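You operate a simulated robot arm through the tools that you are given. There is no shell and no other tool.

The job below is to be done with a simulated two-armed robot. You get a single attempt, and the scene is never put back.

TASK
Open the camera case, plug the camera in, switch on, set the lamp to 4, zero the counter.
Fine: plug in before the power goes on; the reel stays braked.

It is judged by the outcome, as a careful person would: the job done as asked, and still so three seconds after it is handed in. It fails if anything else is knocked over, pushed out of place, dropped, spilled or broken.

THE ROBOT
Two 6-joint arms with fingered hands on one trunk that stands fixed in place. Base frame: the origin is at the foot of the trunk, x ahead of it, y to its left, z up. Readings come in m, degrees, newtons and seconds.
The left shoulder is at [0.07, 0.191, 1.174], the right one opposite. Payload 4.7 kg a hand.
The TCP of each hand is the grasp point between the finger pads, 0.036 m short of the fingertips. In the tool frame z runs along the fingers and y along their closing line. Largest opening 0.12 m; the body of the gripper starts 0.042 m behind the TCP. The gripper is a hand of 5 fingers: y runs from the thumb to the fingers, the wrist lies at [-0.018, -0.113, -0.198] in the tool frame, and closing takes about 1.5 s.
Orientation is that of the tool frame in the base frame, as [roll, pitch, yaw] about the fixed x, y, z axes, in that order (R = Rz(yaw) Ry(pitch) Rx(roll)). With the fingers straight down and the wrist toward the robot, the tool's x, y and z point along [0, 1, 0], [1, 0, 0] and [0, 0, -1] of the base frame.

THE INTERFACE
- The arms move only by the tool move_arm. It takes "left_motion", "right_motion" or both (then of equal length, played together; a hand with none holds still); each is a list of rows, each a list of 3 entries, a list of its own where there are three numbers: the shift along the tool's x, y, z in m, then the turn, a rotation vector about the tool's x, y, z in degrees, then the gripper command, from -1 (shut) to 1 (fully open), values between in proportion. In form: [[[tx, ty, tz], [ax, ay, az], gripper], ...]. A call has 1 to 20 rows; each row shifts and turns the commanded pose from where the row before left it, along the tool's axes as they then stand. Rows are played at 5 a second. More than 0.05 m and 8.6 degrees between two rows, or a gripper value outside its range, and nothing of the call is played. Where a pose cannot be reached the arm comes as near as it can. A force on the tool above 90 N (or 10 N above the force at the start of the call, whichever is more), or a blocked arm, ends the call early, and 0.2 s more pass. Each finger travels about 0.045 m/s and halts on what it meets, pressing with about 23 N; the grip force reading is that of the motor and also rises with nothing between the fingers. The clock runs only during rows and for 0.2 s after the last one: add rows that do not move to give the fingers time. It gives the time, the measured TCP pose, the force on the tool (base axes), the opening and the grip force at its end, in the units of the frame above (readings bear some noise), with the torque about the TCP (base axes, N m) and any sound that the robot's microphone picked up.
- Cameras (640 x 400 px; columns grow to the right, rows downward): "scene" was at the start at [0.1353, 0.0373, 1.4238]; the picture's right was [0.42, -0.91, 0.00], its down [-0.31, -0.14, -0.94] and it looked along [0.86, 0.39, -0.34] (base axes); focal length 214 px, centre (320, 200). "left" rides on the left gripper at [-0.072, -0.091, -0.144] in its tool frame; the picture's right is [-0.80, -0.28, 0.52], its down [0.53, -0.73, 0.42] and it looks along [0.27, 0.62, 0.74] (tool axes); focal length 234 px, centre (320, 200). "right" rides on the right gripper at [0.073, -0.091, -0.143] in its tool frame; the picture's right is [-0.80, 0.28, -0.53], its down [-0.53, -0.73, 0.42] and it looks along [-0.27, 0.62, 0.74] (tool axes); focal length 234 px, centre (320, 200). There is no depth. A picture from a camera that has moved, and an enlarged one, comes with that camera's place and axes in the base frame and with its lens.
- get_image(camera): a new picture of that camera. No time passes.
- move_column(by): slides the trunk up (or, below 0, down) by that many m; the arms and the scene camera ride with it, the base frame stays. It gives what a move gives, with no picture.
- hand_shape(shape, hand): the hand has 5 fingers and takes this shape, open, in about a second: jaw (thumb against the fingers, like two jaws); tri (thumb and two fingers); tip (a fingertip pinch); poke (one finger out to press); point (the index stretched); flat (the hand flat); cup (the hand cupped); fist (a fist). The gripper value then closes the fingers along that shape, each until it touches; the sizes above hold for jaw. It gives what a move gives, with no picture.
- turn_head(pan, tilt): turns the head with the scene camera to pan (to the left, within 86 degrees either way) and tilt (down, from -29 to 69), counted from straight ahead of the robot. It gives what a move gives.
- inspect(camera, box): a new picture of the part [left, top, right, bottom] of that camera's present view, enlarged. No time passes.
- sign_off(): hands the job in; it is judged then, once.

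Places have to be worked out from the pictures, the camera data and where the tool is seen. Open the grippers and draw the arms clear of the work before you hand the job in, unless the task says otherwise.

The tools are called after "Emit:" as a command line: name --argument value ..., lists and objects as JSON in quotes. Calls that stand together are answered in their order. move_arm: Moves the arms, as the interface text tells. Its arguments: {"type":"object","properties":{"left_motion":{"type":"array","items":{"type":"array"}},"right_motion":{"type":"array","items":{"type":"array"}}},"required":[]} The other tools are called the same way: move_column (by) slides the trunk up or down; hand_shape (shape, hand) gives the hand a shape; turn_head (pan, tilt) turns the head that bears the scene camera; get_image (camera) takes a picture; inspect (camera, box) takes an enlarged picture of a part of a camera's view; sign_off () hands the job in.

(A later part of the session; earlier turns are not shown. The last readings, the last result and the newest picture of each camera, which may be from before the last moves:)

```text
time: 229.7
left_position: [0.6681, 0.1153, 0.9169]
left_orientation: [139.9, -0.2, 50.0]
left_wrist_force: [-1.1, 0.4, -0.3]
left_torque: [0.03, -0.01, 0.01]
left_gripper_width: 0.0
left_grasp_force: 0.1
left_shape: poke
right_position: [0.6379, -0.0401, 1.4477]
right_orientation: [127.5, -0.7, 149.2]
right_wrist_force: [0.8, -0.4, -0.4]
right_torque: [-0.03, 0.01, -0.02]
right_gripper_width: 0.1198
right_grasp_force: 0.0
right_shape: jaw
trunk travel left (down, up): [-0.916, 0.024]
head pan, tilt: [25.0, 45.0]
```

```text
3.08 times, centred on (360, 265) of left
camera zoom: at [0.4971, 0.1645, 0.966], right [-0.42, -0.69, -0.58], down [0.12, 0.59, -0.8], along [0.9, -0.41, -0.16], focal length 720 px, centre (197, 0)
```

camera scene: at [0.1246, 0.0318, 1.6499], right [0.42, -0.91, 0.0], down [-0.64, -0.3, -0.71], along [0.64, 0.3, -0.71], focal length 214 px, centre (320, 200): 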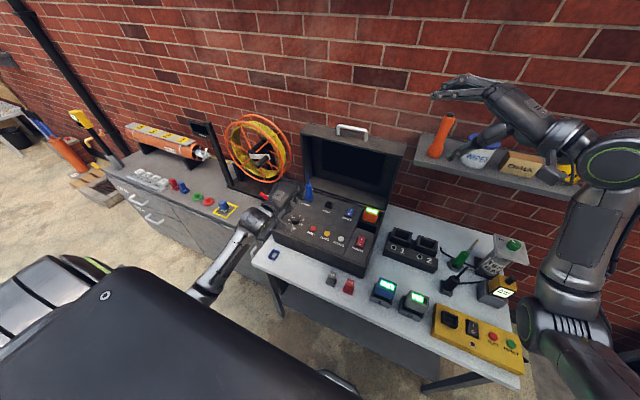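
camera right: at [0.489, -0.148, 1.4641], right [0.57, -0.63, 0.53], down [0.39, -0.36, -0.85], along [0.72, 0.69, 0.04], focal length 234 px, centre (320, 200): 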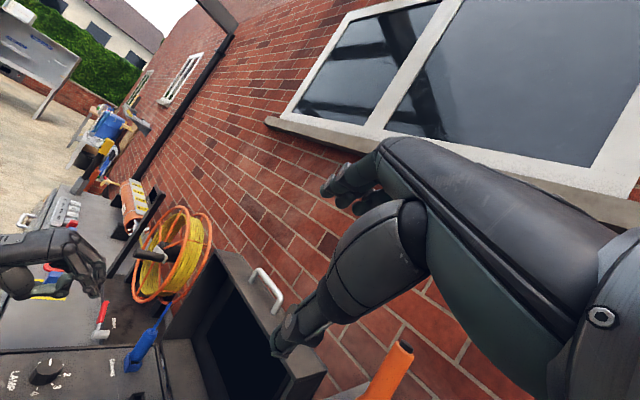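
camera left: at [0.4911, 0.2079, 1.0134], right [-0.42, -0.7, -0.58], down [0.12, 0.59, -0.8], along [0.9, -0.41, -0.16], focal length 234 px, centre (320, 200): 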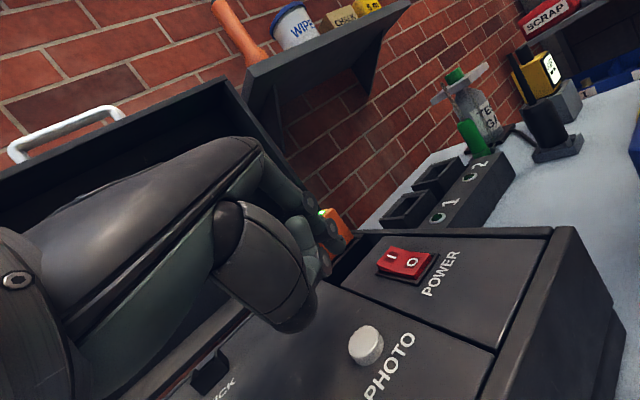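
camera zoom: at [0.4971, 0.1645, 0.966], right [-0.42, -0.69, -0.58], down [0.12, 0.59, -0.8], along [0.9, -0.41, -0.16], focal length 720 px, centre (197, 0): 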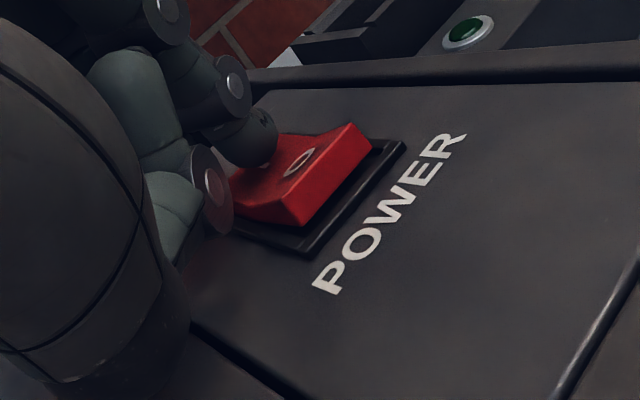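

The screen now shows a live feed: "DARK", counter "0.4 m" — the camera is recognised. Next the LAMP: I'll raise the hand, move to above the knob and turn the heading forward.

Emit:
move_arm --left_motion '[[[0, 0.0257, -0.0306], [0, 0, 0], -1], [[0, 0.0257, -0.0306], [0, 0, 0], -1], [[0, 0.0257, -0.0306], [0, 0, 0], -1], [[0.0303, -0.0225, -0.0189], [0, 0, 0], -1], [[0.0303, -0.0225, -0.0189], [0, 0, 0], -1], [[0.0303, -0.0225, -0.0189], [0, 0, 0], -1], [[0.0303, -0.0225, -0.0189], [0, 0, 0], -1], [[0.0303, -0.0225, -0.0189], [0, 0, 0], -1], [[0.0303, -0.0225, -0.0189], [0, 0, 0], -1], [[0, 0, 0], [0, 4.29, -5.11], -1], [[0, 0, 0], [0, 4.29, -5.11], -1], [[0, 0, 0], [0, 4.29, -5.11], -1], [[0, 0, 0], [0, 4.29, -5.11], -1], [[0, 0, 0], [0, 4.29, -5.11], -1], [[0, 0, 0], [0, 4.29, -5.11], -1]]'

Emit:
hand_shape --hand "left" --shape "jaw"

Emit:
inspect --camera "scene" --box '[260, 170, 380, 280]'

```text
time: 232.9
left_position: [0.6493, 0.3664, 1.0356]
left_orientation: [139.8, -0.1, 90.2]
left_wrist_force: [-0.2, -0.3, 0.2]
left_torque: [0.04, -0.01, -0.01]
left_gripper_width: 0.0
left_grasp_force: 0.1
left_shape: poke
right_position: [0.6364, -0.0409, 1.4477]
right_orientation: [127.5, -0.7, 149.3]
right_wrist_force: [-0.3, 0.3, 0.3]
right_torque: [0.0, 0.0, 0.0]
right_gripper_width: 0.1201
right_grasp_force: 0.1
right_shape: jaw
trunk travel left (down, up): [-0.916, 0.024]
head pan, tilt: [25.0, 45.0]
```

```text
time: 233.8
left_position: [0.6497, 0.3678, 1.0345]
left_orientation: [139.8, 0.0, 90.0]
left_wrist_force: [-0.4, -0.2, 0.7]
left_torque: [0.01, 0.02, 0.01]
left_gripper_width: 0.1198
left_grasp_force: 0.1
left_shape: jaw
right_position: [0.6366, -0.0401, 1.448]
right_orientation: [127.6, -0.7, 149.3]
right_wrist_force: [-0.3, -0.3, 0.4]
right_torque: [0.03, 0.01, -0.01]
right_gripper_width: 0.12
right_grasp_force: 0.0
right_shape: jaw
trunk travel left (down, up): [-0.916, 0.024]
head pan, tilt: [25.0, 45.0]
```

```text
3.64 times, centred on (320, 225) of scene
camera zoom: at [0.1243, 0.0331, 1.6498], right [0.42, -0.91, 0.0], down [-0.64, -0.3, -0.71], along [0.64, 0.3, -0.71], focal length 780 px, centre (320, 109)
```

zoom: 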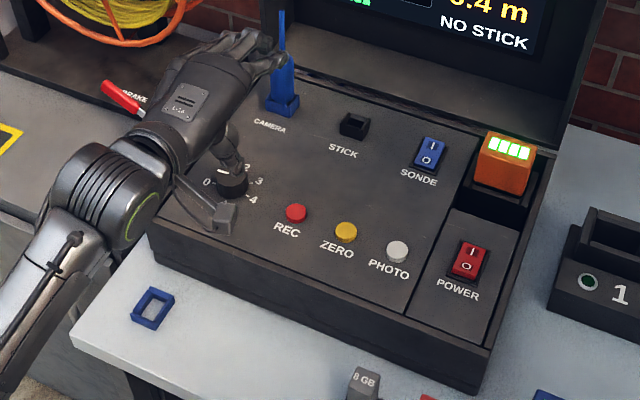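

POWER stays on and the plug stands. I'll tilt the hand nearly straight down above the knob, narrow the opening, and test turning the heading to +60°.

Emit:
move_arm --left_motion '[[[0.0085, 0, 0], [6.25, 0, 0], 0.1], [[0.0085, 0, 0], [6.25, 0, 0], 0.1], [[0.0085, 0, 0], [6.25, 0, 0], 0.1], [[0.0085, 0, 0], [6.25, 0, 0], 0.1], [[0, 0, 0], [0, 1.94, -7.24], 0.1], [[0, 0, 0], [0, 1.94, -7.24], 0.1], [[0, 0, 0], [0, 1.94, -7.24], 0.1], [[0, 0, 0], [0, 1.94, -7.24], 0.1], [[0, 0, 0], [0, 1.94, -7.24], 0.1], [[0, 0, 0], [0, 1.94, -7.24], 0.1], [[0, 0, 0], [0, 1.94, -7.24], 0.1], [[0, 0, 0], [0, 1.94, -7.24], 0.1]]'

Emit:
get_image --camera "left"

Emit:
inspect --camera "scene" --box '[260, 170, 380, 280]'

```text
time: 236.4
left_position: [0.6493, 0.4012, 1.0342]
left_orientation: [164.9, 0.2, 150.2]
left_wrist_force: [-0.1, 0.0, -0.6]
left_torque: [0.0, 0.0, 0.03]
left_gripper_width: 0.0663
left_grasp_force: 0.2
left_shape: jaw
right_position: [0.6365, -0.0396, 1.4481]
right_orientation: [127.5, -0.8, 149.3]
right_wrist_force: [-0.3, -0.5, -0.4]
right_torque: [0.02, 0.04, 0.02]
right_gripper_width: 0.1198
right_grasp_force: 0.1
right_shape: jaw
trunk travel left (down, up): [-0.916, 0.024]
head pan, tilt: [25.0, 45.0]
```

```text
taken
camera left: at [0.6495, 0.2572, 1.1485], right [0.63, -0.52, -0.58], down [-0.76, -0.25, -0.6], along [0.16, 0.82, -0.55], focal length 234 px, centre (320, 200)
```

left: 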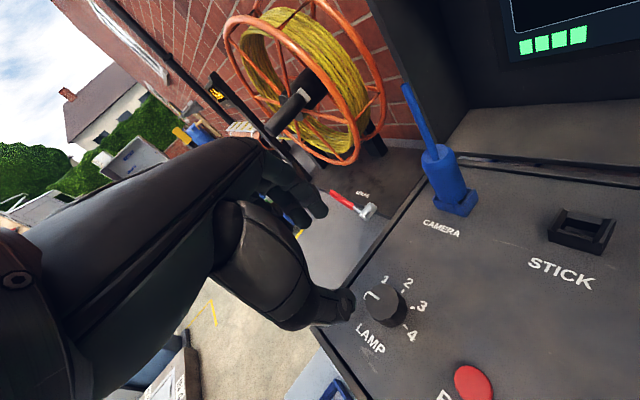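

```text
3.64 times, centred on (320, 225) of scene
camera zoom: at [0.1252, 0.0321, 1.6498], right [0.42, -0.91, 0.0], down [-0.64, -0.3, -0.71], along [0.64, 0.3, -0.71], focal length 780 px, centre (320, 109)
```

zoom: 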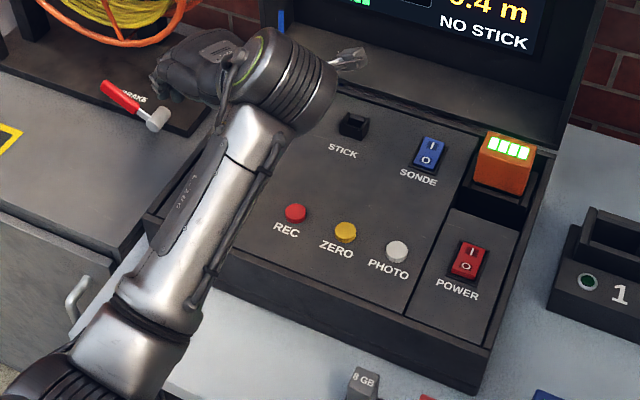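

Heading +60° is reachable and the knob centre is directly below at [0.6495, 0.4025]. I'll make the hand exactly vertical and lower it around the knob.

Emit:
move_arm --left_motion '[[[0, 0, 0], [7.5, 0, 0], 0.1], [[0, 0, 0], [7.5, 0, 0], 0.1], [[0, 0, 0.035], [0, 0, 0], 0.1], [[0, 0, 0.035], [0, 0, 0], 0.1], [[0, 0, 0.02], [0, 0, 0], 0.1], [[0, 0, 0], [0, 0, 0], 0.1]]'

Emit:
get_image --camera "left"

Emit:
inspect --camera "right" --box '[0, 300, 160, 400]'

```text
time: 237.8
left_position: [0.6492, 0.4041, 0.9479]
left_orientation: [179.9, 0.1, 150.0]
left_wrist_force: [-0.2, -0.1, -0.2]
left_torque: [-0.02, 0.01, 0.0]
left_gripper_width: 0.0664
left_grasp_force: 0.0
left_shape: jaw
right_position: [0.6369, -0.0402, 1.4482]
right_orientation: [127.5, -0.8, 149.5]
right_wrist_force: [0.8, 0.1, -0.6]
right_torque: [-0.02, 0.06, 0.01]
right_gripper_width: 0.1197
right_grasp_force: 0.0
right_shape: jaw
trunk travel left (down, up): [-0.916, 0.024]
head pan, tilt: [25.0, 45.0]
```

```text
taken
camera left: at [0.666, 0.2885, 1.0911], right [0.56, -0.64, -0.52], down [-0.83, -0.37, -0.43], along [0.08, 0.67, -0.74], focal length 234 px, centre (320, 200)
```

left: 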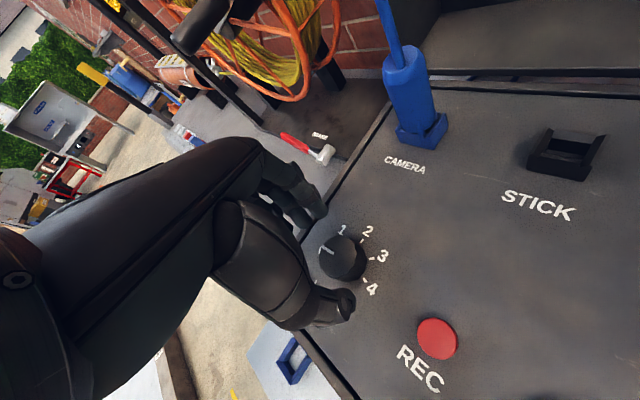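

```text
4.00 times, centred on (80, 350) of right
camera zoom: at [0.4888, -0.1485, 1.4641], right [0.57, -0.63, 0.53], down [0.39, -0.36, -0.85], along [0.72, 0.69, 0.04], focal length 937 px, centre (1280, -400)
```

zoom: 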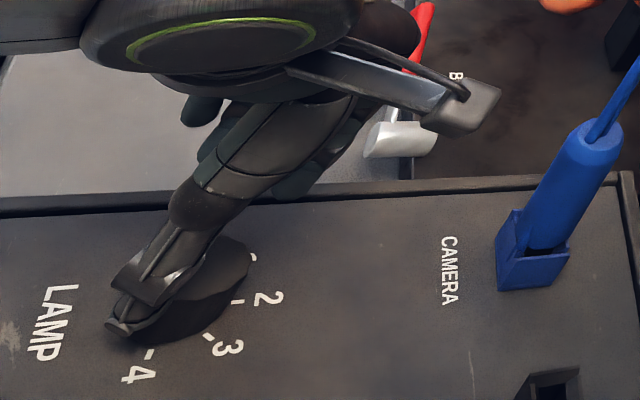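

The knob sits between thumb and fingers. Because the grip centre lies toward the thumb, I'll open a bit wider, shift 11 mm along the closing line, and lower onto the knob.

Emit:
move_arm --left_motion '[[[0, 0.011, 0], [0, 0, 0], 0.5], [[0, 0, 0], [0, 0, 0], 0.5], [[0, 0, 0.012], [0, 0, 0], 0.5], [[0, 0, 0.012], [0, 0, 0], 0.5], [[0, 0, 0], [0, 0, 0], 0.5]]'

Emit:
get_image --camera "left"

Emit:
inspect --camera "right" --box '[0, 300, 160, 400]'

```text
time: 239.0
left_position: [0.6549, 0.4114, 0.9221]
left_orientation: [180.0, 0.0, 150.1]
left_wrist_force: [0.5, 0.6, -0.9]
left_torque: [0.0, 0.01, -0.01]
left_gripper_width: 0.0898
left_grasp_force: 0.1
left_shape: jaw
right_position: [0.6354, -0.0401, 1.4476]
right_orientation: [127.6, -0.8, 149.4]
right_wrist_force: [-0.7, 0.5, 0.9]
right_torque: [0.02, 0.0, 0.0]
right_gripper_width: 0.1199
right_grasp_force: 0.0
right_shape: jaw
trunk travel left (down, up): [-0.916, 0.024]
head pan, tilt: [25.0, 45.0]
```

```text
taken
camera left: at [0.6712, 0.2971, 1.0649], right [0.56, -0.64, -0.52], down [-0.83, -0.37, -0.43], along [0.08, 0.67, -0.74], focal length 234 px, centre (320, 200)
```

left: 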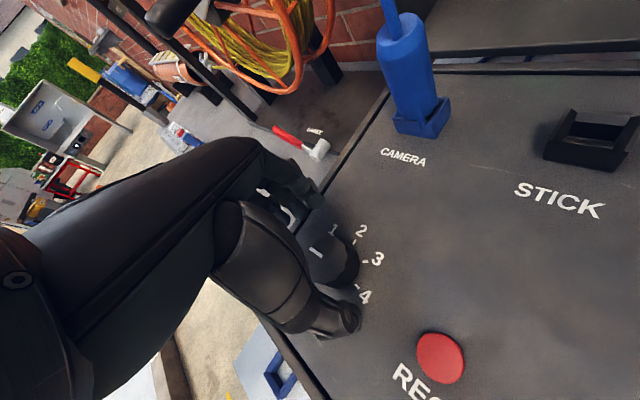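

```text
4.00 times, centred on (80, 350) of right
camera zoom: at [0.4889, -0.1484, 1.4641], right [0.57, -0.63, 0.53], down [0.39, -0.36, -0.85], along [0.72, 0.69, 0.04], focal length 937 px, centre (1280, -400)
```

zoom: 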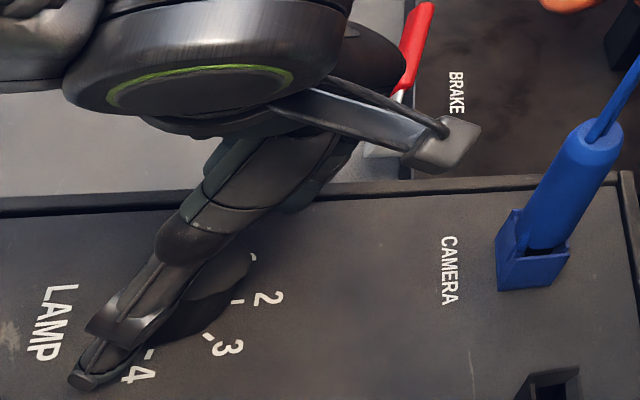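

Around the knob with no contact. Closing on it.

Emit:
move_arm --left_motion '[[[0, 0, 0], [0, 0, 0], 0.2], [[0, 0, 0], [0, 0, 0], -0.1], [[0, 0, 0], [0, 0, 0], -0.5], [[0, 0, 0], [0, 0, 0], -1], [[0, 0, 0], [0, 0, 0], -1], [[0, 0, 0], [0, 0, 0], -1]]'

Emit:
inspect --camera "left" --box '[240, 160, 440, 340]'

```text
time: 240.4
left_position: [0.6545, 0.4122, 0.922]
left_orientation: [179.8, 0.1, 150.0]
left_wrist_force: [0.2, -1.1, -1.8]
left_torque: [-0.05, 0.01, -0.01]
left_gripper_width: 0.0305
left_grasp_force: 22.2
left_shape: jaw
right_position: [0.6367, -0.039, 1.4481]
right_orientation: [127.5, -0.7, 149.2]
right_wrist_force: [0.3, -0.4, 0.9]
right_torque: [-0.01, -0.01, 0.02]
right_gripper_width: 0.1201
right_grasp_force: 0.1
right_shape: jaw
trunk travel left (down, up): [-0.916, 0.024]
head pan, tilt: [25.0, 45.0]
```

```text
2.22 times, centred on (340, 250) of left
camera zoom: at [0.6712, 0.2969, 1.0648], right [0.56, -0.64, -0.52], down [-0.83, -0.37, -0.43], along [0.08, 0.67, -0.74], focal length 520 px, centre (276, 89)
```

zoom: 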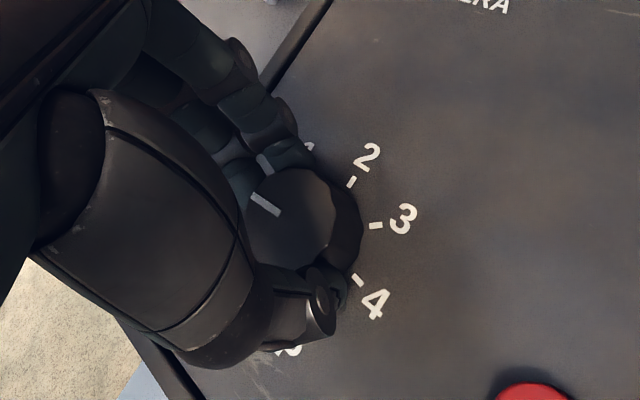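

The knob is gripped and its pointer is visible. I'll turn it clockwise about its own axis, first 52°.

Emit:
move_arm --left_motion '[[[-0.0014, -0.0001, 0], [0, 0, 7.5], -1], [[-0.0014, -0.0001, 0], [0, 0, 7.5], -1], [[-0.0014, -0.0001, 0], [0, 0, 7.5], -1], [[-0.0014, -0.0001, 0], [0, 0, 7.5], -1], [[-0.0014, -0.0001, 0], [0, 0, 7.5], -1], [[-0.0014, -0.0001, 0], [0, 0, 7.5], -1], [[-0.0014, -0.0001, 0], [0, 0, 7.5], -1]]'

Emit:
inspect --camera "left" --box '[240, 160, 440, 340]'

Emit:
inspect --camera "scene" --box '[300, 120, 410, 220]'

```text
time: 242.0
left_position: [0.6595, 0.404, 0.9206]
left_orientation: [179.8, -0.2, 97.4]
left_wrist_force: [-3.5, 4.8, 2.4]
left_torque: [0.07, 0.1, -0.04]
left_gripper_width: 0.0299
left_grasp_force: 22.9
left_shape: jaw
right_position: [0.6361, -0.0375, 1.4489]
right_orientation: [127.4, -0.7, 149.3]
right_wrist_force: [-0.5, 0.3, -1.3]
right_torque: [-0.01, -0.01, 0.0]
right_gripper_width: 0.1198
right_grasp_force: 0.1
right_shape: jaw
trunk travel left (down, up): [-0.916, 0.024]
head pan, tilt: [25.0, 45.0]
```

```text
2.22 times, centred on (340, 250) of left
camera zoom: at [0.5777, 0.3209, 1.0642], right [-0.17, -0.83, -0.53], down [-0.79, 0.43, -0.43], along [0.58, 0.34, -0.73], focal length 520 px, centre (276, 89)
```

zoom: 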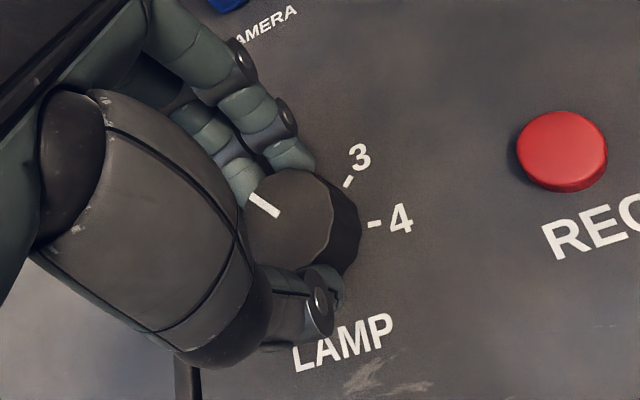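

```text
4.00 times, centred on (355, 170) of scene
camera zoom: at [0.1233, 0.0337, 1.6499], right [0.42, -0.91, 0.0], down [-0.64, -0.3, -0.71], along [0.64, 0.3, -0.71], focal length 858 px, centre (180, 320)
```

zoom: 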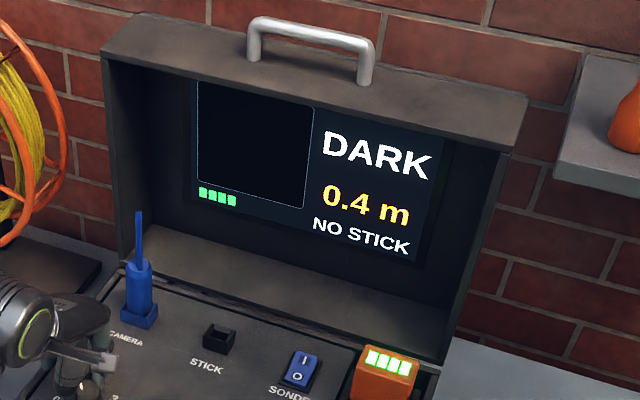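

The knob turns with the hand. Continuing another 60°.

Emit:
move_arm --left_motion '[[[-0.0014, -0.0001, 0], [0, 0, 7.5], -1], [[-0.0014, -0.0001, 0], [0, 0, 7.5], -1], [[-0.0014, -0.0001, 0], [0, 0, 7.5], -1], [[-0.0014, -0.0001, 0], [0, 0, 7.5], -1], [[-0.0014, -0.0001, 0], [0, 0, 7.5], -1], [[-0.0014, -0.0001, 0], [0, 0, 7.5], -1], [[-0.0014, -0.0001, 0], [0, 0, 7.5], -1], [[-0.0014, -0.0001, 0], [0, 0, 7.5], -1]]'

Emit:
inspect --camera "left" --box '[240, 160, 440, 340]'

Emit:
inspect --camera "scene" --box '[300, 120, 410, 220]'

```text
time: 243.8
left_position: [0.6568, 0.3935, 0.922]
left_orientation: [179.9, -0.2, 37.4]
left_wrist_force: [-0.9, 9.7, 4.3]
left_torque: [0.28, 0.03, -0.03]
left_gripper_width: 0.0308
left_grasp_force: 22.6
left_shape: jaw
right_position: [0.6375, -0.0388, 1.4478]
right_orientation: [127.5, -0.7, 149.3]
right_wrist_force: [0.5, 0.1, 0.2]
right_torque: [0.0, 0.01, 0.01]
right_gripper_width: 0.1202
right_grasp_force: 0.1
right_shape: jaw
trunk travel left (down, up): [-0.916, 0.024]
head pan, tilt: [25.0, 45.0]
```

```text
2.22 times, centred on (340, 250) of left
camera zoom: at [0.5419, 0.4234, 1.064], right [-0.81, -0.27, -0.53], down [-0.02, 0.91, -0.42], along [0.59, -0.33, -0.73], focal length 520 px, centre (276, 89)
```

zoom: 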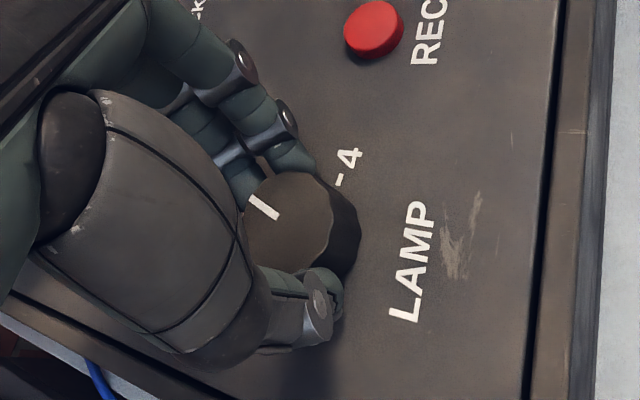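

```text
4.00 times, centred on (355, 170) of scene
camera zoom: at [0.1239, 0.0341, 1.6499], right [0.42, -0.91, 0.0], down [-0.64, -0.3, -0.71], along [0.64, 0.3, -0.71], focal length 858 px, centre (180, 320)
```

zoom: 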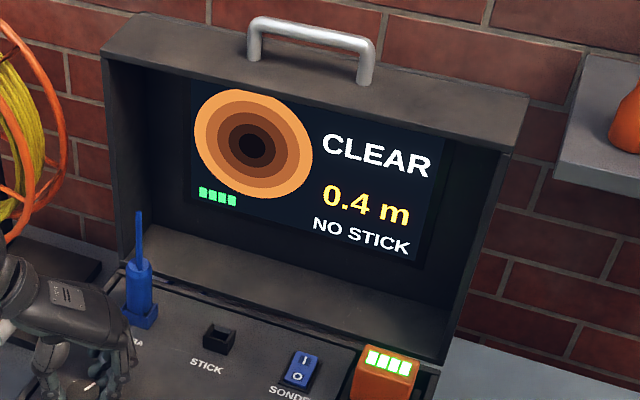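

The picture appeared ("CLEAR"), so the lamp is around 2. I'll release, lift, turn the hand back about 97° and regrip for the rest.

Emit:
move_arm --left_motion '[[[0, 0, 0], [0, 0, 0], -0.2], [[0, 0, 0], [0, 0, 0], 0.3], [[0, 0, 0], [0, 0, 0], 0.5], [[0, 0, 0], [0, 0, 0], 0.5], [[0, 0, -0.018], [0, 0, 0], 0.5], [[0, 0, -0.02], [0, 0, 0], 0.5], [[0.0014, -0.0001, 0], [0, 0, -7.5], 0.5], [[0.0014, -0.0001, 0], [0, 0, -7.5], 0.5], [[0.0014, -0.0001, 0], [0, 0, -7.5], 0.5], [[0.0014, -0.0001, 0], [0, 0, -7.5], 0.5], [[0.0014, -0.0001, 0], [0, 0, -7.5], 0.5], [[0.0014, -0.0001, 0], [0, 0, -7.5], 0.5], [[0.0014, -0.0001, 0], [0, 0, -7.5], 0.5], [[0.0014, -0.0001, 0], [0, 0, -7.5], 0.5], [[0.0014, -0.0001, 0], [0, 0, -7.5], 0.5], [[0.0014, -0.0001, 0], [0, 0, -7.5], 0.5], [[0.0014, -0.0001, 0], [0, 0, -7.5], 0.5], [[0.0014, -0.0001, 0], [0, 0, -7.5], 0.5], [[0.0014, -0.0001, 0], [0, 0, -7.5], 0.5]]'

Emit:
get_image --camera "left"

Emit:
inspect --camera "right" --box '[0, 300, 160, 400]'

```text
time: 247.8
left_position: [0.6569, 0.4097, 0.9591]
left_orientation: [179.9, 0.1, 135.1]
left_wrist_force: [1.1, 0.6, -0.4]
left_torque: [-0.01, 0.01, -0.01]
left_gripper_width: 0.0895
left_grasp_force: 0.0
left_shape: jaw
right_position: [0.6366, -0.0412, 1.4473]
right_orientation: [127.5, -0.8, 149.4]
right_wrist_force: [0.3, -0.1, -0.8]
right_torque: [0.0, -0.01, -0.03]
right_gripper_width: 0.12
right_grasp_force: 0.1
right_shape: jaw
trunk travel left (down, up): [-0.916, 0.024]
head pan, tilt: [25.0, 45.0]
```

```text
taken
camera left: at [0.644, 0.2934, 1.1021], right [0.37, -0.76, -0.52], down [-0.89, -0.14, -0.43], along [0.25, 0.63, -0.74], focal length 234 px, centre (320, 200)
```

left: 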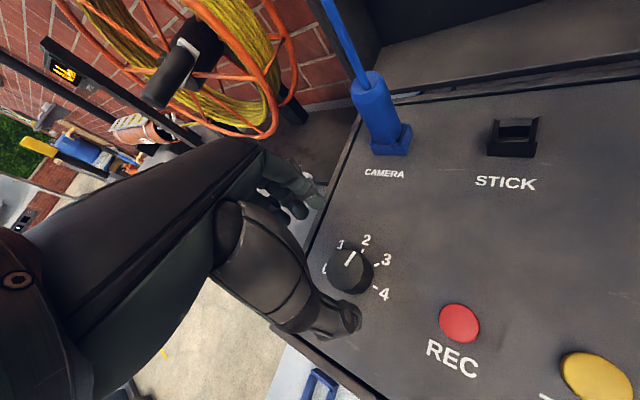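

```text
4.00 times, centred on (80, 350) of right
camera zoom: at [0.4894, -0.1487, 1.4639], right [0.57, -0.63, 0.53], down [0.39, -0.36, -0.85], along [0.72, 0.69, 0.04], focal length 937 px, centre (1280, -400)
```

zoom: 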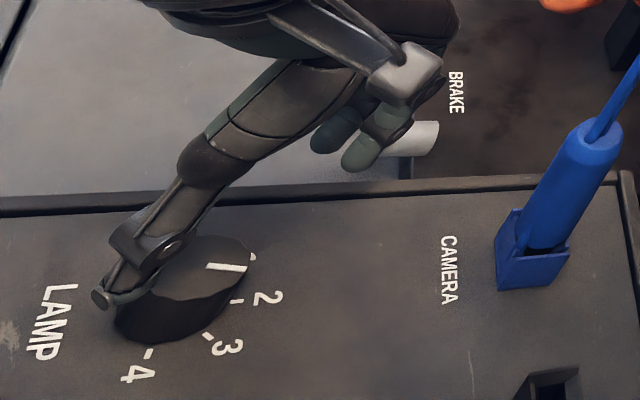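

The pointer now sits at about 2. Lowering and regripping the knob.

Emit:
move_arm --left_motion '[[[0, 0, 0.018], [0, 0, 0], 0.5], [[0, 0, 0.019], [0, 0, 0], 0.5], [[0, 0, 0], [0, 0, 0], 0.2], [[0, 0, 0], [0, 0, 0], -0.1], [[0, 0, 0], [0, 0, 0], -0.5], [[0, 0, 0], [0, 0, 0], -1], [[0, 0, 0], [0, 0, 0], -1], [[0, 0, 0], [0, 0, 0], -1]]'

Emit:
inspect --camera "left" --box '[240, 160, 440, 340]'

```text
time: 249.6
left_position: [0.657, 0.4082, 0.9218]
left_orientation: [179.9, 0.1, 134.9]
left_wrist_force: [-1.6, -3.0, -1.3]
left_torque: [-0.04, 0.07, -0.01]
left_gripper_width: 0.0308
left_grasp_force: 22.7
left_shape: jaw
right_position: [0.6365, -0.0412, 1.4471]
right_orientation: [127.5, -0.7, 149.4]
right_wrist_force: [-0.4, 0.2, 0.5]
right_torque: [0.01, -0.02, 0.03]
right_gripper_width: 0.1199
right_grasp_force: 0.1
right_shape: jaw
trunk travel left (down, up): [-0.916, 0.024]
head pan, tilt: [25.0, 45.0]
```

```text
2.22 times, centred on (340, 250) of left
camera zoom: at [0.643, 0.293, 1.0647], right [0.37, -0.77, -0.52], down [-0.89, -0.14, -0.43], along [0.25, 0.63, -0.74], focal length 520 px, centre (276, 89)
```

zoom: 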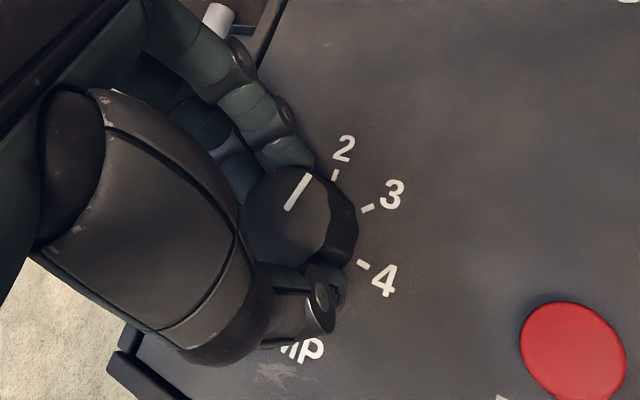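

Gripped again, pointer near 2. Turning clockwise 90°.

Emit:
move_arm --left_motion '[[[-0.0014, -0.0001, 0], [0, 0, 7.5], -1], [[-0.0014, -0.0001, 0], [0, 0, 7.5], -1], [[-0.0014, -0.0001, 0], [0, 0, 7.5], -1], [[-0.0014, -0.0001, 0], [0, 0, 7.5], -1], [[-0.0014, -0.0001, 0], [0, 0, 7.5], -1], [[-0.0014, -0.0001, 0], [0, 0, 7.5], -1], [[-0.0014, -0.0001, 0], [0, 0, 7.5], -1], [[-0.0014, -0.0001, 0], [0, 0, 7.5], -1], [[-0.0014, -0.0001, 0], [0, 0, 7.5], -1], [[-0.0014, -0.0001, 0], [0, 0, 7.5], -1], [[-0.0014, -0.0001, 0], [0, 0, 7.5], -1], [[-0.0014, -0.0001, 0], [0, 0, 7.5], -1]]'

Emit:
inspect --camera "left" --box '[240, 160, 440, 340]'

Emit:
inspect --camera "scene" --box '[300, 120, 410, 220]'

```text
time: 252.2
left_position: [0.6581, 0.3943, 0.9221]
left_orientation: [179.9, -0.2, 44.9]
left_wrist_force: [-7.1, 7.5, -2.5]
left_torque: [0.23, 0.21, 0.1]
left_gripper_width: 0.0307
left_grasp_force: 23.2
left_shape: jaw
right_position: [0.6362, -0.0385, 1.4484]
right_orientation: [127.6, -0.7, 149.3]
right_wrist_force: [0.6, 0.3, 0.6]
right_torque: [-0.04, 0.02, 0.0]
right_gripper_width: 0.1201
right_grasp_force: 0.1
right_shape: jaw
trunk travel left (down, up): [-0.916, 0.024]
head pan, tilt: [25.0, 45.0]
```

```text
2.22 times, centred on (340, 250) of left
camera zoom: at [0.5401, 0.4102, 1.0646], right [-0.76, -0.37, -0.53], down [-0.14, 0.89, -0.42], along [0.63, -0.25, -0.73], focal length 520 px, centre (276, 89)
```

zoom: 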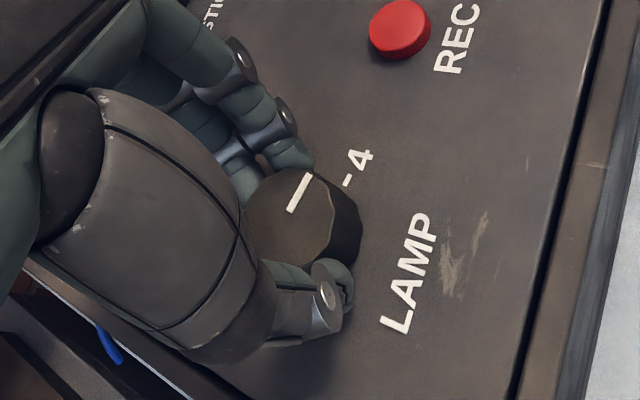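

```text
4.00 times, centred on (355, 170) of scene
camera zoom: at [0.1239, 0.0348, 1.6499], right [0.42, -0.91, 0.0], down [-0.64, -0.3, -0.71], along [0.64, 0.3, -0.71], focal length 858 px, centre (180, 320)
```

zoom: 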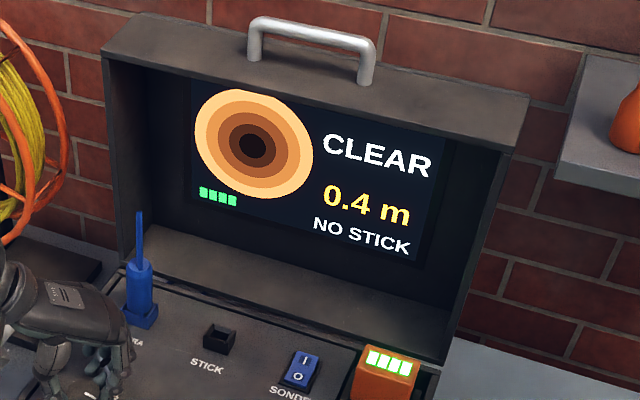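

The pointer lines up with 4 in this view and the picture is brighter. I'll release the knob, lift, and check the pointer from clear views.

Emit:
move_arm --left_motion '[[[0, 0, 0], [0, 0, 0], -0.2], [[0, 0, 0], [0, 0, 0], 0.3], [[0, 0, 0], [0, 0, 0], 0.5], [[0, 0, 0], [0, 0, 0], 0.5], [[0, 0, -0.018], [0, 0, 0], 0.5], [[0, 0, -0.03], [0, 0, 0], 0.5], [[0, 0, -0.04], [0, 0, 0], 0.5]]'

Emit:
inspect --camera "left" --box '[260, 160, 440, 320]'

Emit:
inspect --camera "right" --box '[0, 310, 80, 400]'

Emit:
inspect --camera "scene" --box '[270, 190, 340, 260]'

```text
time: 253.8
left_position: [0.6557, 0.3951, 1.0108]
left_orientation: [179.9, -0.1, 45.0]
left_wrist_force: [-0.2, -0.1, -0.8]
left_torque: [-0.03, -0.01, 0.01]
left_gripper_width: 0.0896
left_grasp_force: 0.0
left_shape: jaw
right_position: [0.636, -0.0397, 1.4485]
right_orientation: [127.6, -0.7, 149.2]
right_wrist_force: [-0.1, -0.5, 0.3]
right_torque: [-0.01, 0.02, 0.01]
right_gripper_width: 0.1198
right_grasp_force: 0.0
right_shape: jaw
trunk travel left (down, up): [-0.916, 0.024]
head pan, tilt: [25.0, 45.0]
```

```text
2.50 times, centred on (350, 240) of left
camera zoom: at [0.54, 0.4102, 1.1541], right [-0.76, -0.37, -0.53], down [-0.14, 0.89, -0.42], along [0.63, -0.25, -0.74], focal length 585 px, centre (245, 100)
```

zoom: 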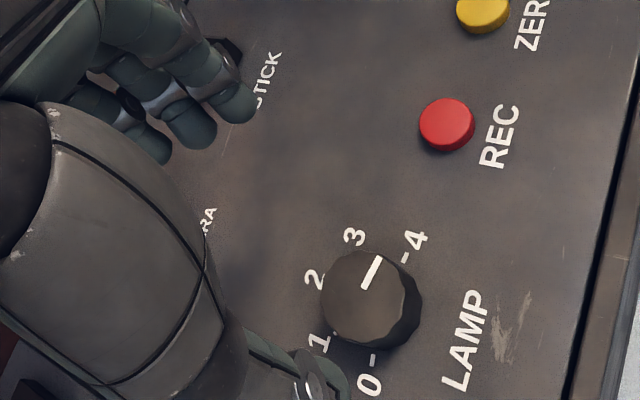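

```text
4.44 times, centred on (40, 355) of right
camera zoom: at [0.4885, -0.1481, 1.4642], right [0.57, -0.63, 0.53], down [0.39, -0.36, -0.85], along [0.72, 0.69, 0.04], focal length 1041 px, centre (1564, -489)
```

zoom: 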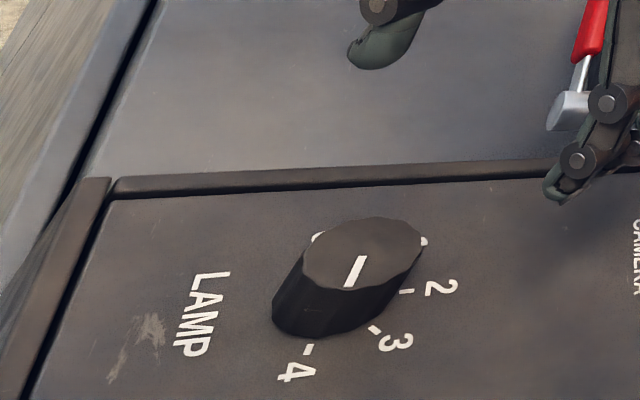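

```text
5.71 times, centred on (305, 225) of scene
camera zoom: at [0.1238, 0.033, 1.6498], right [0.42, -0.91, 0.0], down [-0.64, -0.3, -0.71], along [0.64, 0.3, -0.71], focal length 1226 px, centre (406, 57)
```

zoom: 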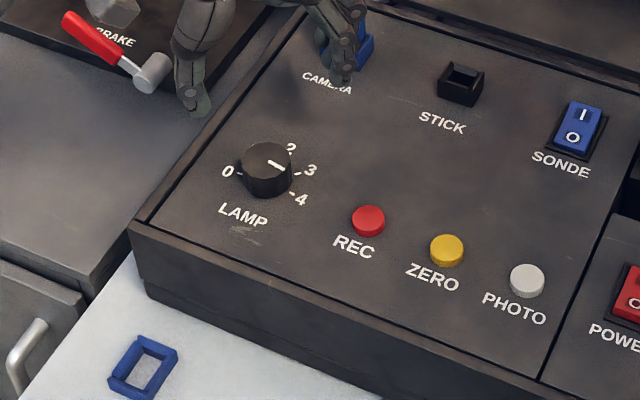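

From three views the pointer is at about 3.85–4. To be sure, I'll regrip and turn it a few degrees further toward 4.

Emit:
move_arm --left_motion '[[[0, 0, 0.04], [0, 0, 0], 0.5], [[0, 0, 0.03], [0, 0, 0], 0.5], [[0, 0, 0.018], [0, 0, 0], 0.5], [[0, 0, 0], [0, 0, 0], 0.2], [[0, 0, 0], [0, 0, 0], -0.1], [[0, 0, 0], [0, 0, 0], -0.5], [[0, 0, 0], [0, 0, 0], -1], [[0, 0, 0], [0, 0, 0], -1], [[0, 0, 0], [0, 0, 0], -1], [[-0.0008, 0, 0], [0, 0, 4], -1], [[-0.0008, 0, 0], [0, 0, 4], -1], [[0, 0, 0], [0, 0, 0], -1]]'

Emit:
inspect --camera "left" --box '[240, 160, 440, 340]'

Emit:
inspect --camera "scene" --box '[300, 120, 410, 220]'

```text
time: 256.4
left_position: [0.6556, 0.3958, 0.9236]
left_orientation: [179.9, -0.2, 37.0]
left_wrist_force: [4.2, 6.2, 2.0]
left_torque: [0.17, -0.15, 0.15]
left_gripper_width: 0.0299
left_grasp_force: 22.7
left_shape: jaw
right_position: [0.6358, -0.0387, 1.4479]
right_orientation: [127.6, -0.7, 149.4]
right_wrist_force: [0.8, -0.9, -0.4]
right_torque: [-0.01, 0.03, 0.02]
right_gripper_width: 0.1198
right_grasp_force: 0.1
right_shape: jaw
trunk travel left (down, up): [-0.916, 0.024]
head pan, tilt: [25.0, 45.0]
```

```text
2.22 times, centred on (340, 250) of left
camera zoom: at [0.5436, 0.4241, 1.0656], right [-0.81, -0.26, -0.53], down [-0.01, 0.91, -0.42], along [0.59, -0.34, -0.74], focal length 520 px, centre (276, 89)
```

zoom: 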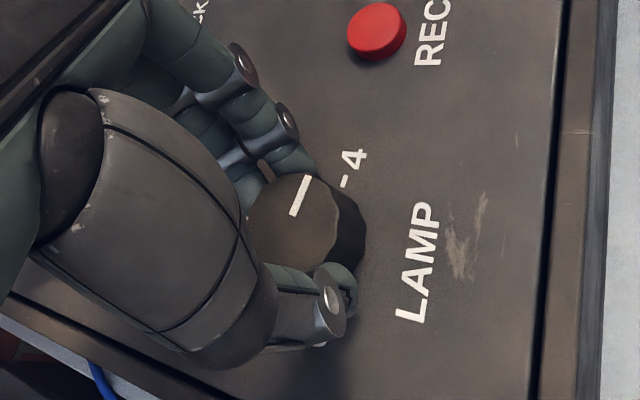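

```text
4.00 times, centred on (355, 170) of scene
camera zoom: at [0.125, 0.0339, 1.6498], right [0.42, -0.91, 0.0], down [-0.64, -0.3, -0.71], along [0.64, 0.3, -0.71], focal length 858 px, centre (180, 320)
```

zoom: 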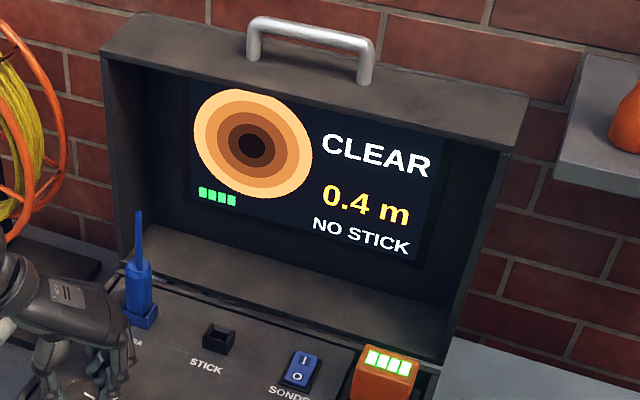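

The hand turned but the knob stayed put, so it is against its end stop at 4. Releasing and lifting clear.

Emit:
move_arm --left_motion '[[[0, 0, 0], [0, 0, 0], -0.2], [[0, 0, 0], [0, 0, 0], 0.3], [[0, 0, 0], [0, 0, 0], 0.5], [[0, 0, 0], [0, 0, 0], 0.5], [[0, 0, -0.018], [0, 0, 0], 0.5], [[0, 0, -0.03], [0, 0, 0], 0.5], [[0, 0, -0.045], [0, 0, 0], 0.5], [[0, 0, -0.045], [0, 0, 0], 0.5]]'

Emit:
hand_shape --hand "left" --shape "poke"

Emit:
inspect --camera "left" --box '[260, 140, 460, 320]'

Emit:
inspect --camera "scene" --box '[270, 190, 340, 260]'

Emit:
inspect --camera "right" --box '[0, 310, 80, 400]'

```text
time: 258.2
left_position: [0.6548, 0.394, 1.0613]
left_orientation: [180.0, -0.1, 37.0]
left_wrist_force: [-0.2, -0.7, 0.1]
left_torque: [-0.06, 0.01, 0.0]
left_gripper_width: 0.0898
left_grasp_force: 0.0
left_shape: jaw
right_position: [0.6365, -0.0403, 1.448]
right_orientation: [127.4, -0.7, 149.3]
right_wrist_force: [0.4, 0.7, -1.3]
right_torque: [-0.02, 0.04, -0.01]
right_gripper_width: 0.1196
right_grasp_force: 0.1
right_shape: jaw
trunk travel left (down, up): [-0.916, 0.024]
head pan, tilt: [25.0, 45.0]
```

```text
time: 259.1
left_position: [0.6548, 0.3939, 1.0606]
left_orientation: [180.0, -0.1, 37.0]
left_wrist_force: [-0.4, 0.6, 0.2]
left_torque: [-0.01, -0.03, -0.02]
left_gripper_width: 0.0003
left_grasp_force: 0.1
left_shape: poke
right_position: [0.6363, -0.0401, 1.4484]
right_orientation: [127.5, -0.7, 149.4]
right_wrist_force: [-0.1, 0.0, -0.2]
right_torque: [-0.03, -0.01, 0.01]
right_gripper_width: 0.1204
right_grasp_force: 0.2
right_shape: jaw
trunk travel left (down, up): [-0.916, 0.024]
head pan, tilt: [25.0, 45.0]
```

```text
2.22 times, centred on (360, 230) of left
camera zoom: at [0.5428, 0.4245, 1.2037], right [-0.81, -0.26, -0.53], down [-0.01, 0.91, -0.42], along [0.59, -0.34, -0.74], focal length 520 px, centre (231, 133)
```

zoom: 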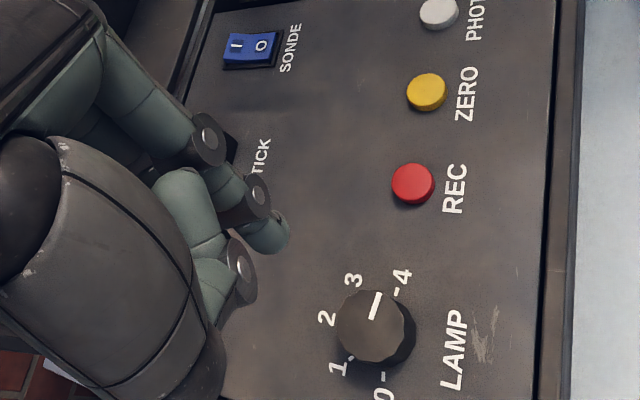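

```text
5.71 times, centred on (305, 225) of scene
camera zoom: at [0.1246, 0.033, 1.6498], right [0.42, -0.91, 0.0], down [-0.64, -0.3, -0.71], along [0.64, 0.3, -0.71], focal length 1226 px, centre (406, 57)
```

zoom: 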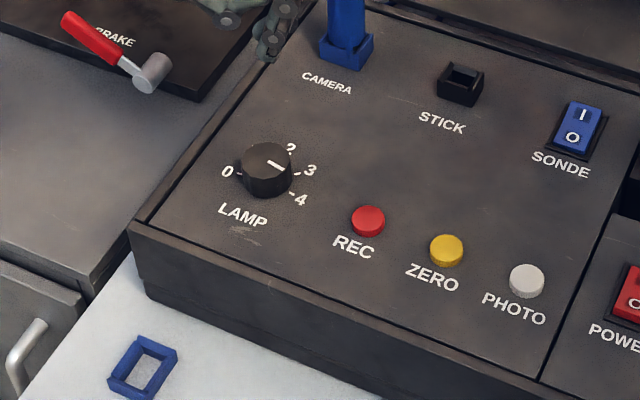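

```text
4.44 times, centred on (40, 355) of right
camera zoom: at [0.4892, -0.1481, 1.464], right [0.57, -0.63, 0.53], down [0.39, -0.36, -0.85], along [0.72, 0.69, 0.04], focal length 1041 px, centre (1564, -489)
```

zoom: 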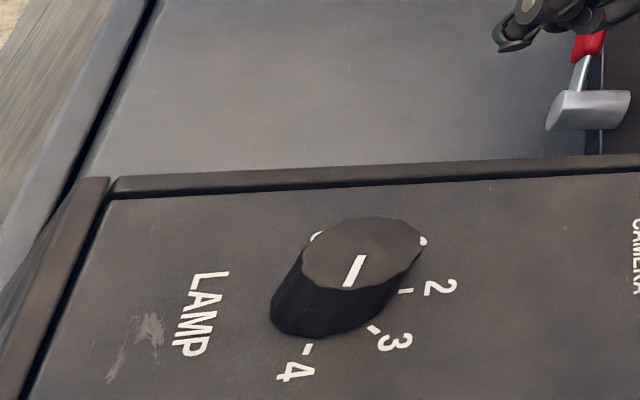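

From above the pointer is right on 4. Now ZERO (yellow) at about [0.642, 0.243, 0.886]: I'll bring the downward-pointing finger above it.

Emit:
move_arm --left_motion '[[[-0.0189, 0.0217, 0.0202], [0, 0, 0], -1], [[-0.0189, 0.0217, 0.0202], [0, 0, 0], -1], [[-0.0189, 0.0217, 0.0202], [0, 0, 0], -1], [[-0.0189, 0.0217, 0.0202], [0, 0, 0], -1], [[-0.0189, 0.0217, 0.0202], [0, 0, 0], -1], [[0, 0, 0], [0, 0, 0], -1]]'

Emit:
get_image --camera "left"

Emit:
inspect --camera "scene" --box '[290, 190, 370, 260]'

Emit:
inspect --camera "right" --box '[0, 300, 120, 400]'

```text
time: 260.5
left_position: [0.6446, 0.2494, 0.9609]
left_orientation: [179.9, -0.1, 36.9]
left_wrist_force: [0.5, 0.5, 0.1]
left_torque: [0.02, -0.01, -0.01]
left_gripper_width: 0.0
left_grasp_force: 0.0
left_shape: poke
right_position: [0.636, -0.0395, 1.4479]
right_orientation: [127.6, -0.7, 149.4]
right_wrist_force: [0.1, 0.5, 0.1]
right_torque: [0.0, 0.01, -0.02]
right_gripper_width: 0.1201
right_grasp_force: 0.0
right_shape: jaw
trunk travel left (down, up): [-0.916, 0.024]
head pan, tilt: [25.0, 45.0]
```

```text
taken
camera left: at [0.5308, 0.279, 1.1022], right [-0.81, -0.26, -0.53], down [-0.01, 0.91, -0.42], along [0.59, -0.34, -0.74], focal length 234 px, centre (320, 200)
```

left: 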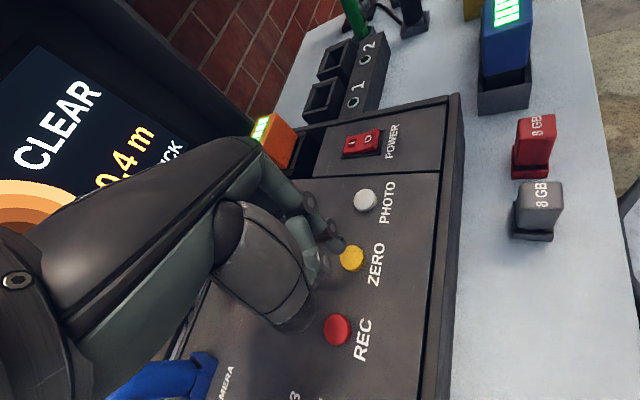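

```text
5.71 times, centred on (330, 225) of scene
camera zoom: at [0.1242, 0.0337, 1.6498], right [0.42, -0.91, 0.0], down [-0.64, -0.3, -0.71], along [0.64, 0.3, -0.71], focal length 1226 px, centre (263, 57)
```

zoom: 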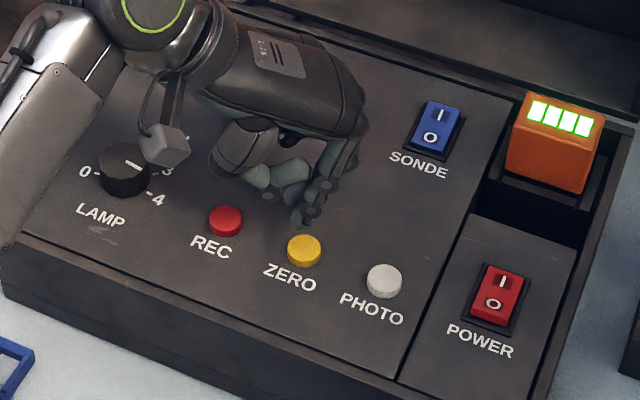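

```text
4.00 times, centred on (60, 350) of right
camera zoom: at [0.4889, -0.1474, 1.4642], right [0.57, -0.63, 0.53], down [0.39, -0.36, -0.85], along [0.72, 0.69, 0.04], focal length 937 px, centre (1360, -400)
```

zoom: 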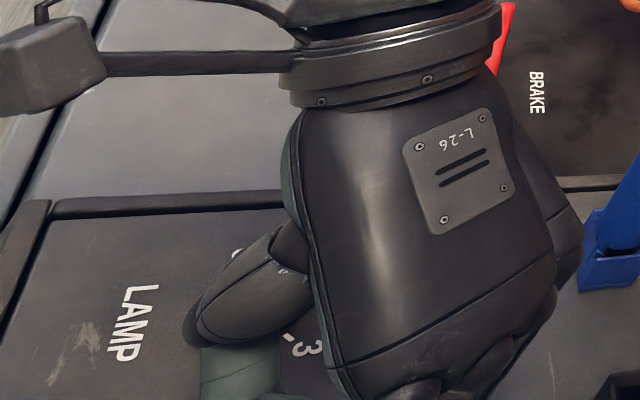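

The finger is above ZERO. Lowering with a 3 mm correction, then pressing gently.

Emit:
move_arm --left_motion '[[[0.0018, -0.0024, 0.01], [0, 0, 0], -1], [[0, 0, 0.01], [0, 0, 0], -1], [[0, 0, 0.008], [0, 0, 0], -1], [[0, 0, 0], [0, 0, 0], -1]]'

Emit:
inspect --camera "left" --box '[270, 180, 430, 310]'

Emit:
inspect --camera "scene" --box '[290, 190, 370, 260]'

```text
time: 261.5
left_position: [0.6445, 0.2522, 0.9322]
left_orientation: [179.9, -0.2, 37.0]
left_wrist_force: [0.4, 0.3, -0.3]
left_torque: [0.02, 0.01, 0.0]
left_gripper_width: 0.0
left_grasp_force: 0.0
left_shape: poke
right_position: [0.6368, -0.0404, 1.4477]
right_orientation: [127.5, -0.7, 149.3]
right_wrist_force: [-0.2, 1.3, 0.3]
right_torque: [0.01, 0.0, -0.03]
right_gripper_width: 0.12
right_grasp_force: 0.1
right_shape: jaw
trunk travel left (down, up): [-0.916, 0.024]
head pan, tilt: [25.0, 45.0]
```

```text
3.08 times, centred on (350, 245) of left
camera zoom: at [0.5321, 0.2818, 1.0744], right [-0.81, -0.26, -0.53], down [-0.01, 0.91, -0.42], along [0.59, -0.34, -0.74], focal length 720 px, centre (228, 62)
```

zoom: 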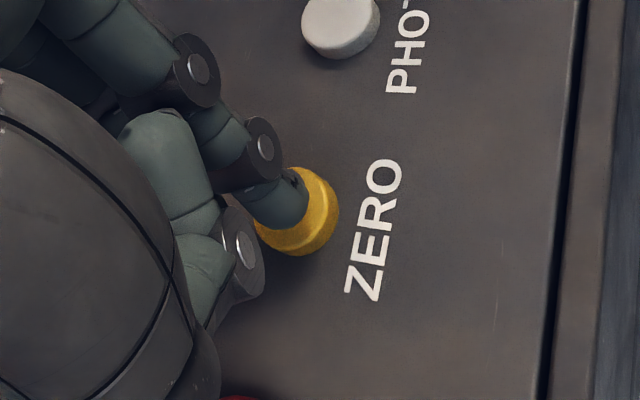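

```text
5.71 times, centred on (330, 225) of scene
camera zoom: at [0.1244, 0.0327, 1.6498], right [0.42, -0.91, 0.0], down [-0.64, -0.3, -0.71], along [0.64, 0.3, -0.71], focal length 1226 px, centre (263, 57)
```

zoom: 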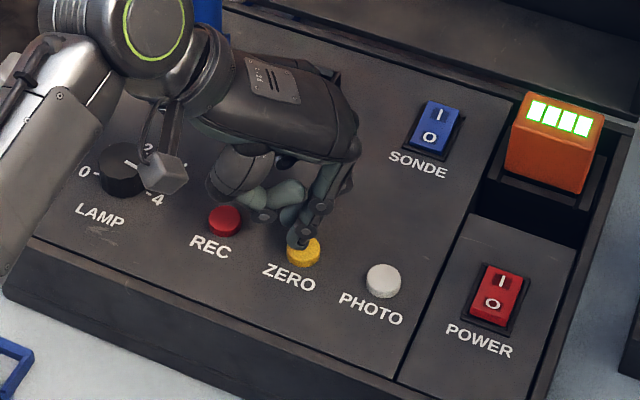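

The fingertip is right over ZERO. Pressing.

Emit:
move_arm --left_motion '[[[0, 0, 0.003], [0, 0, 0], -1], [[0, 0, 0.003], [0, 0, 0], -1], [[0, 0, 0.003], [0, 0, 0], -1], [[0, 0, 0], [0, 0, 0], -1]]'

Emit:
inspect --camera "scene" --box '[300, 120, 410, 220]'

Emit:
inspect --camera "left" --box '[270, 180, 430, 310]'

```text
time: 262.5
left_position: [0.6452, 0.2508, 0.9218]
left_orientation: [179.9, -0.1, 37.0]
left_wrist_force: [-0.1, -0.9, 0.0]
left_torque: [-0.01, -0.03, 0.04]
left_gripper_width: 0.0
left_grasp_force: 0.0
left_shape: poke
right_position: [0.6358, -0.0394, 1.4476]
right_orientation: [127.6, -0.8, 149.5]
right_wrist_force: [-0.1, 0.8, 0.8]
right_torque: [0.01, 0.0, -0.01]
right_gripper_width: 0.1198
right_grasp_force: 0.0
right_shape: jaw
trunk travel left (down, up): [-0.916, 0.024]
head pan, tilt: [25.0, 45.0]
```

```text
4.00 times, centred on (355, 170) of scene
camera zoom: at [0.1244, 0.0328, 1.6498], right [0.42, -0.91, 0.0], down [-0.64, -0.3, -0.71], along [0.64, 0.3, -0.71], focal length 858 px, centre (180, 320)
```

zoom: 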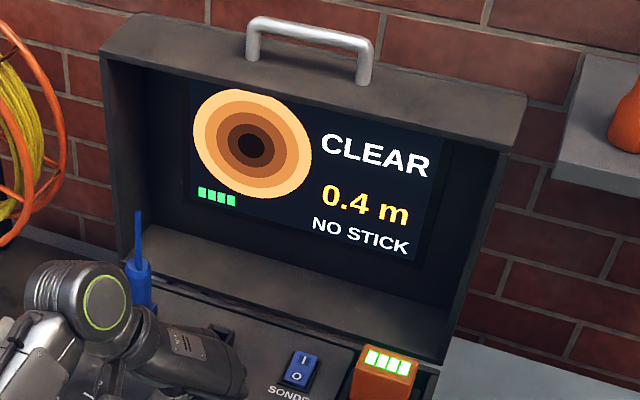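

```text
3.08 times, centred on (350, 245) of left
camera zoom: at [0.5317, 0.2816, 1.0646], right [-0.81, -0.26, -0.53], down [-0.01, 0.91, -0.42], along [0.59, -0.34, -0.74], focal length 720 px, centre (228, 62)
```

zoom: 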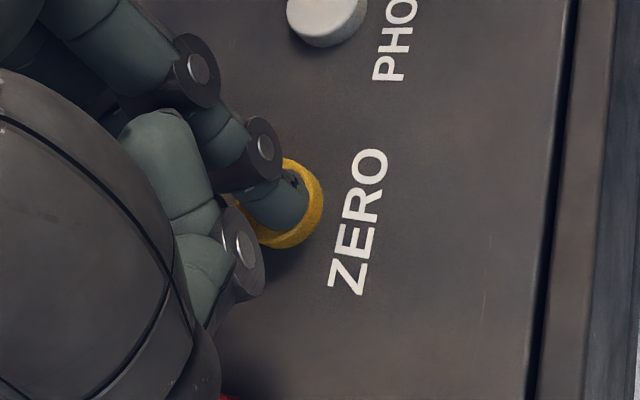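

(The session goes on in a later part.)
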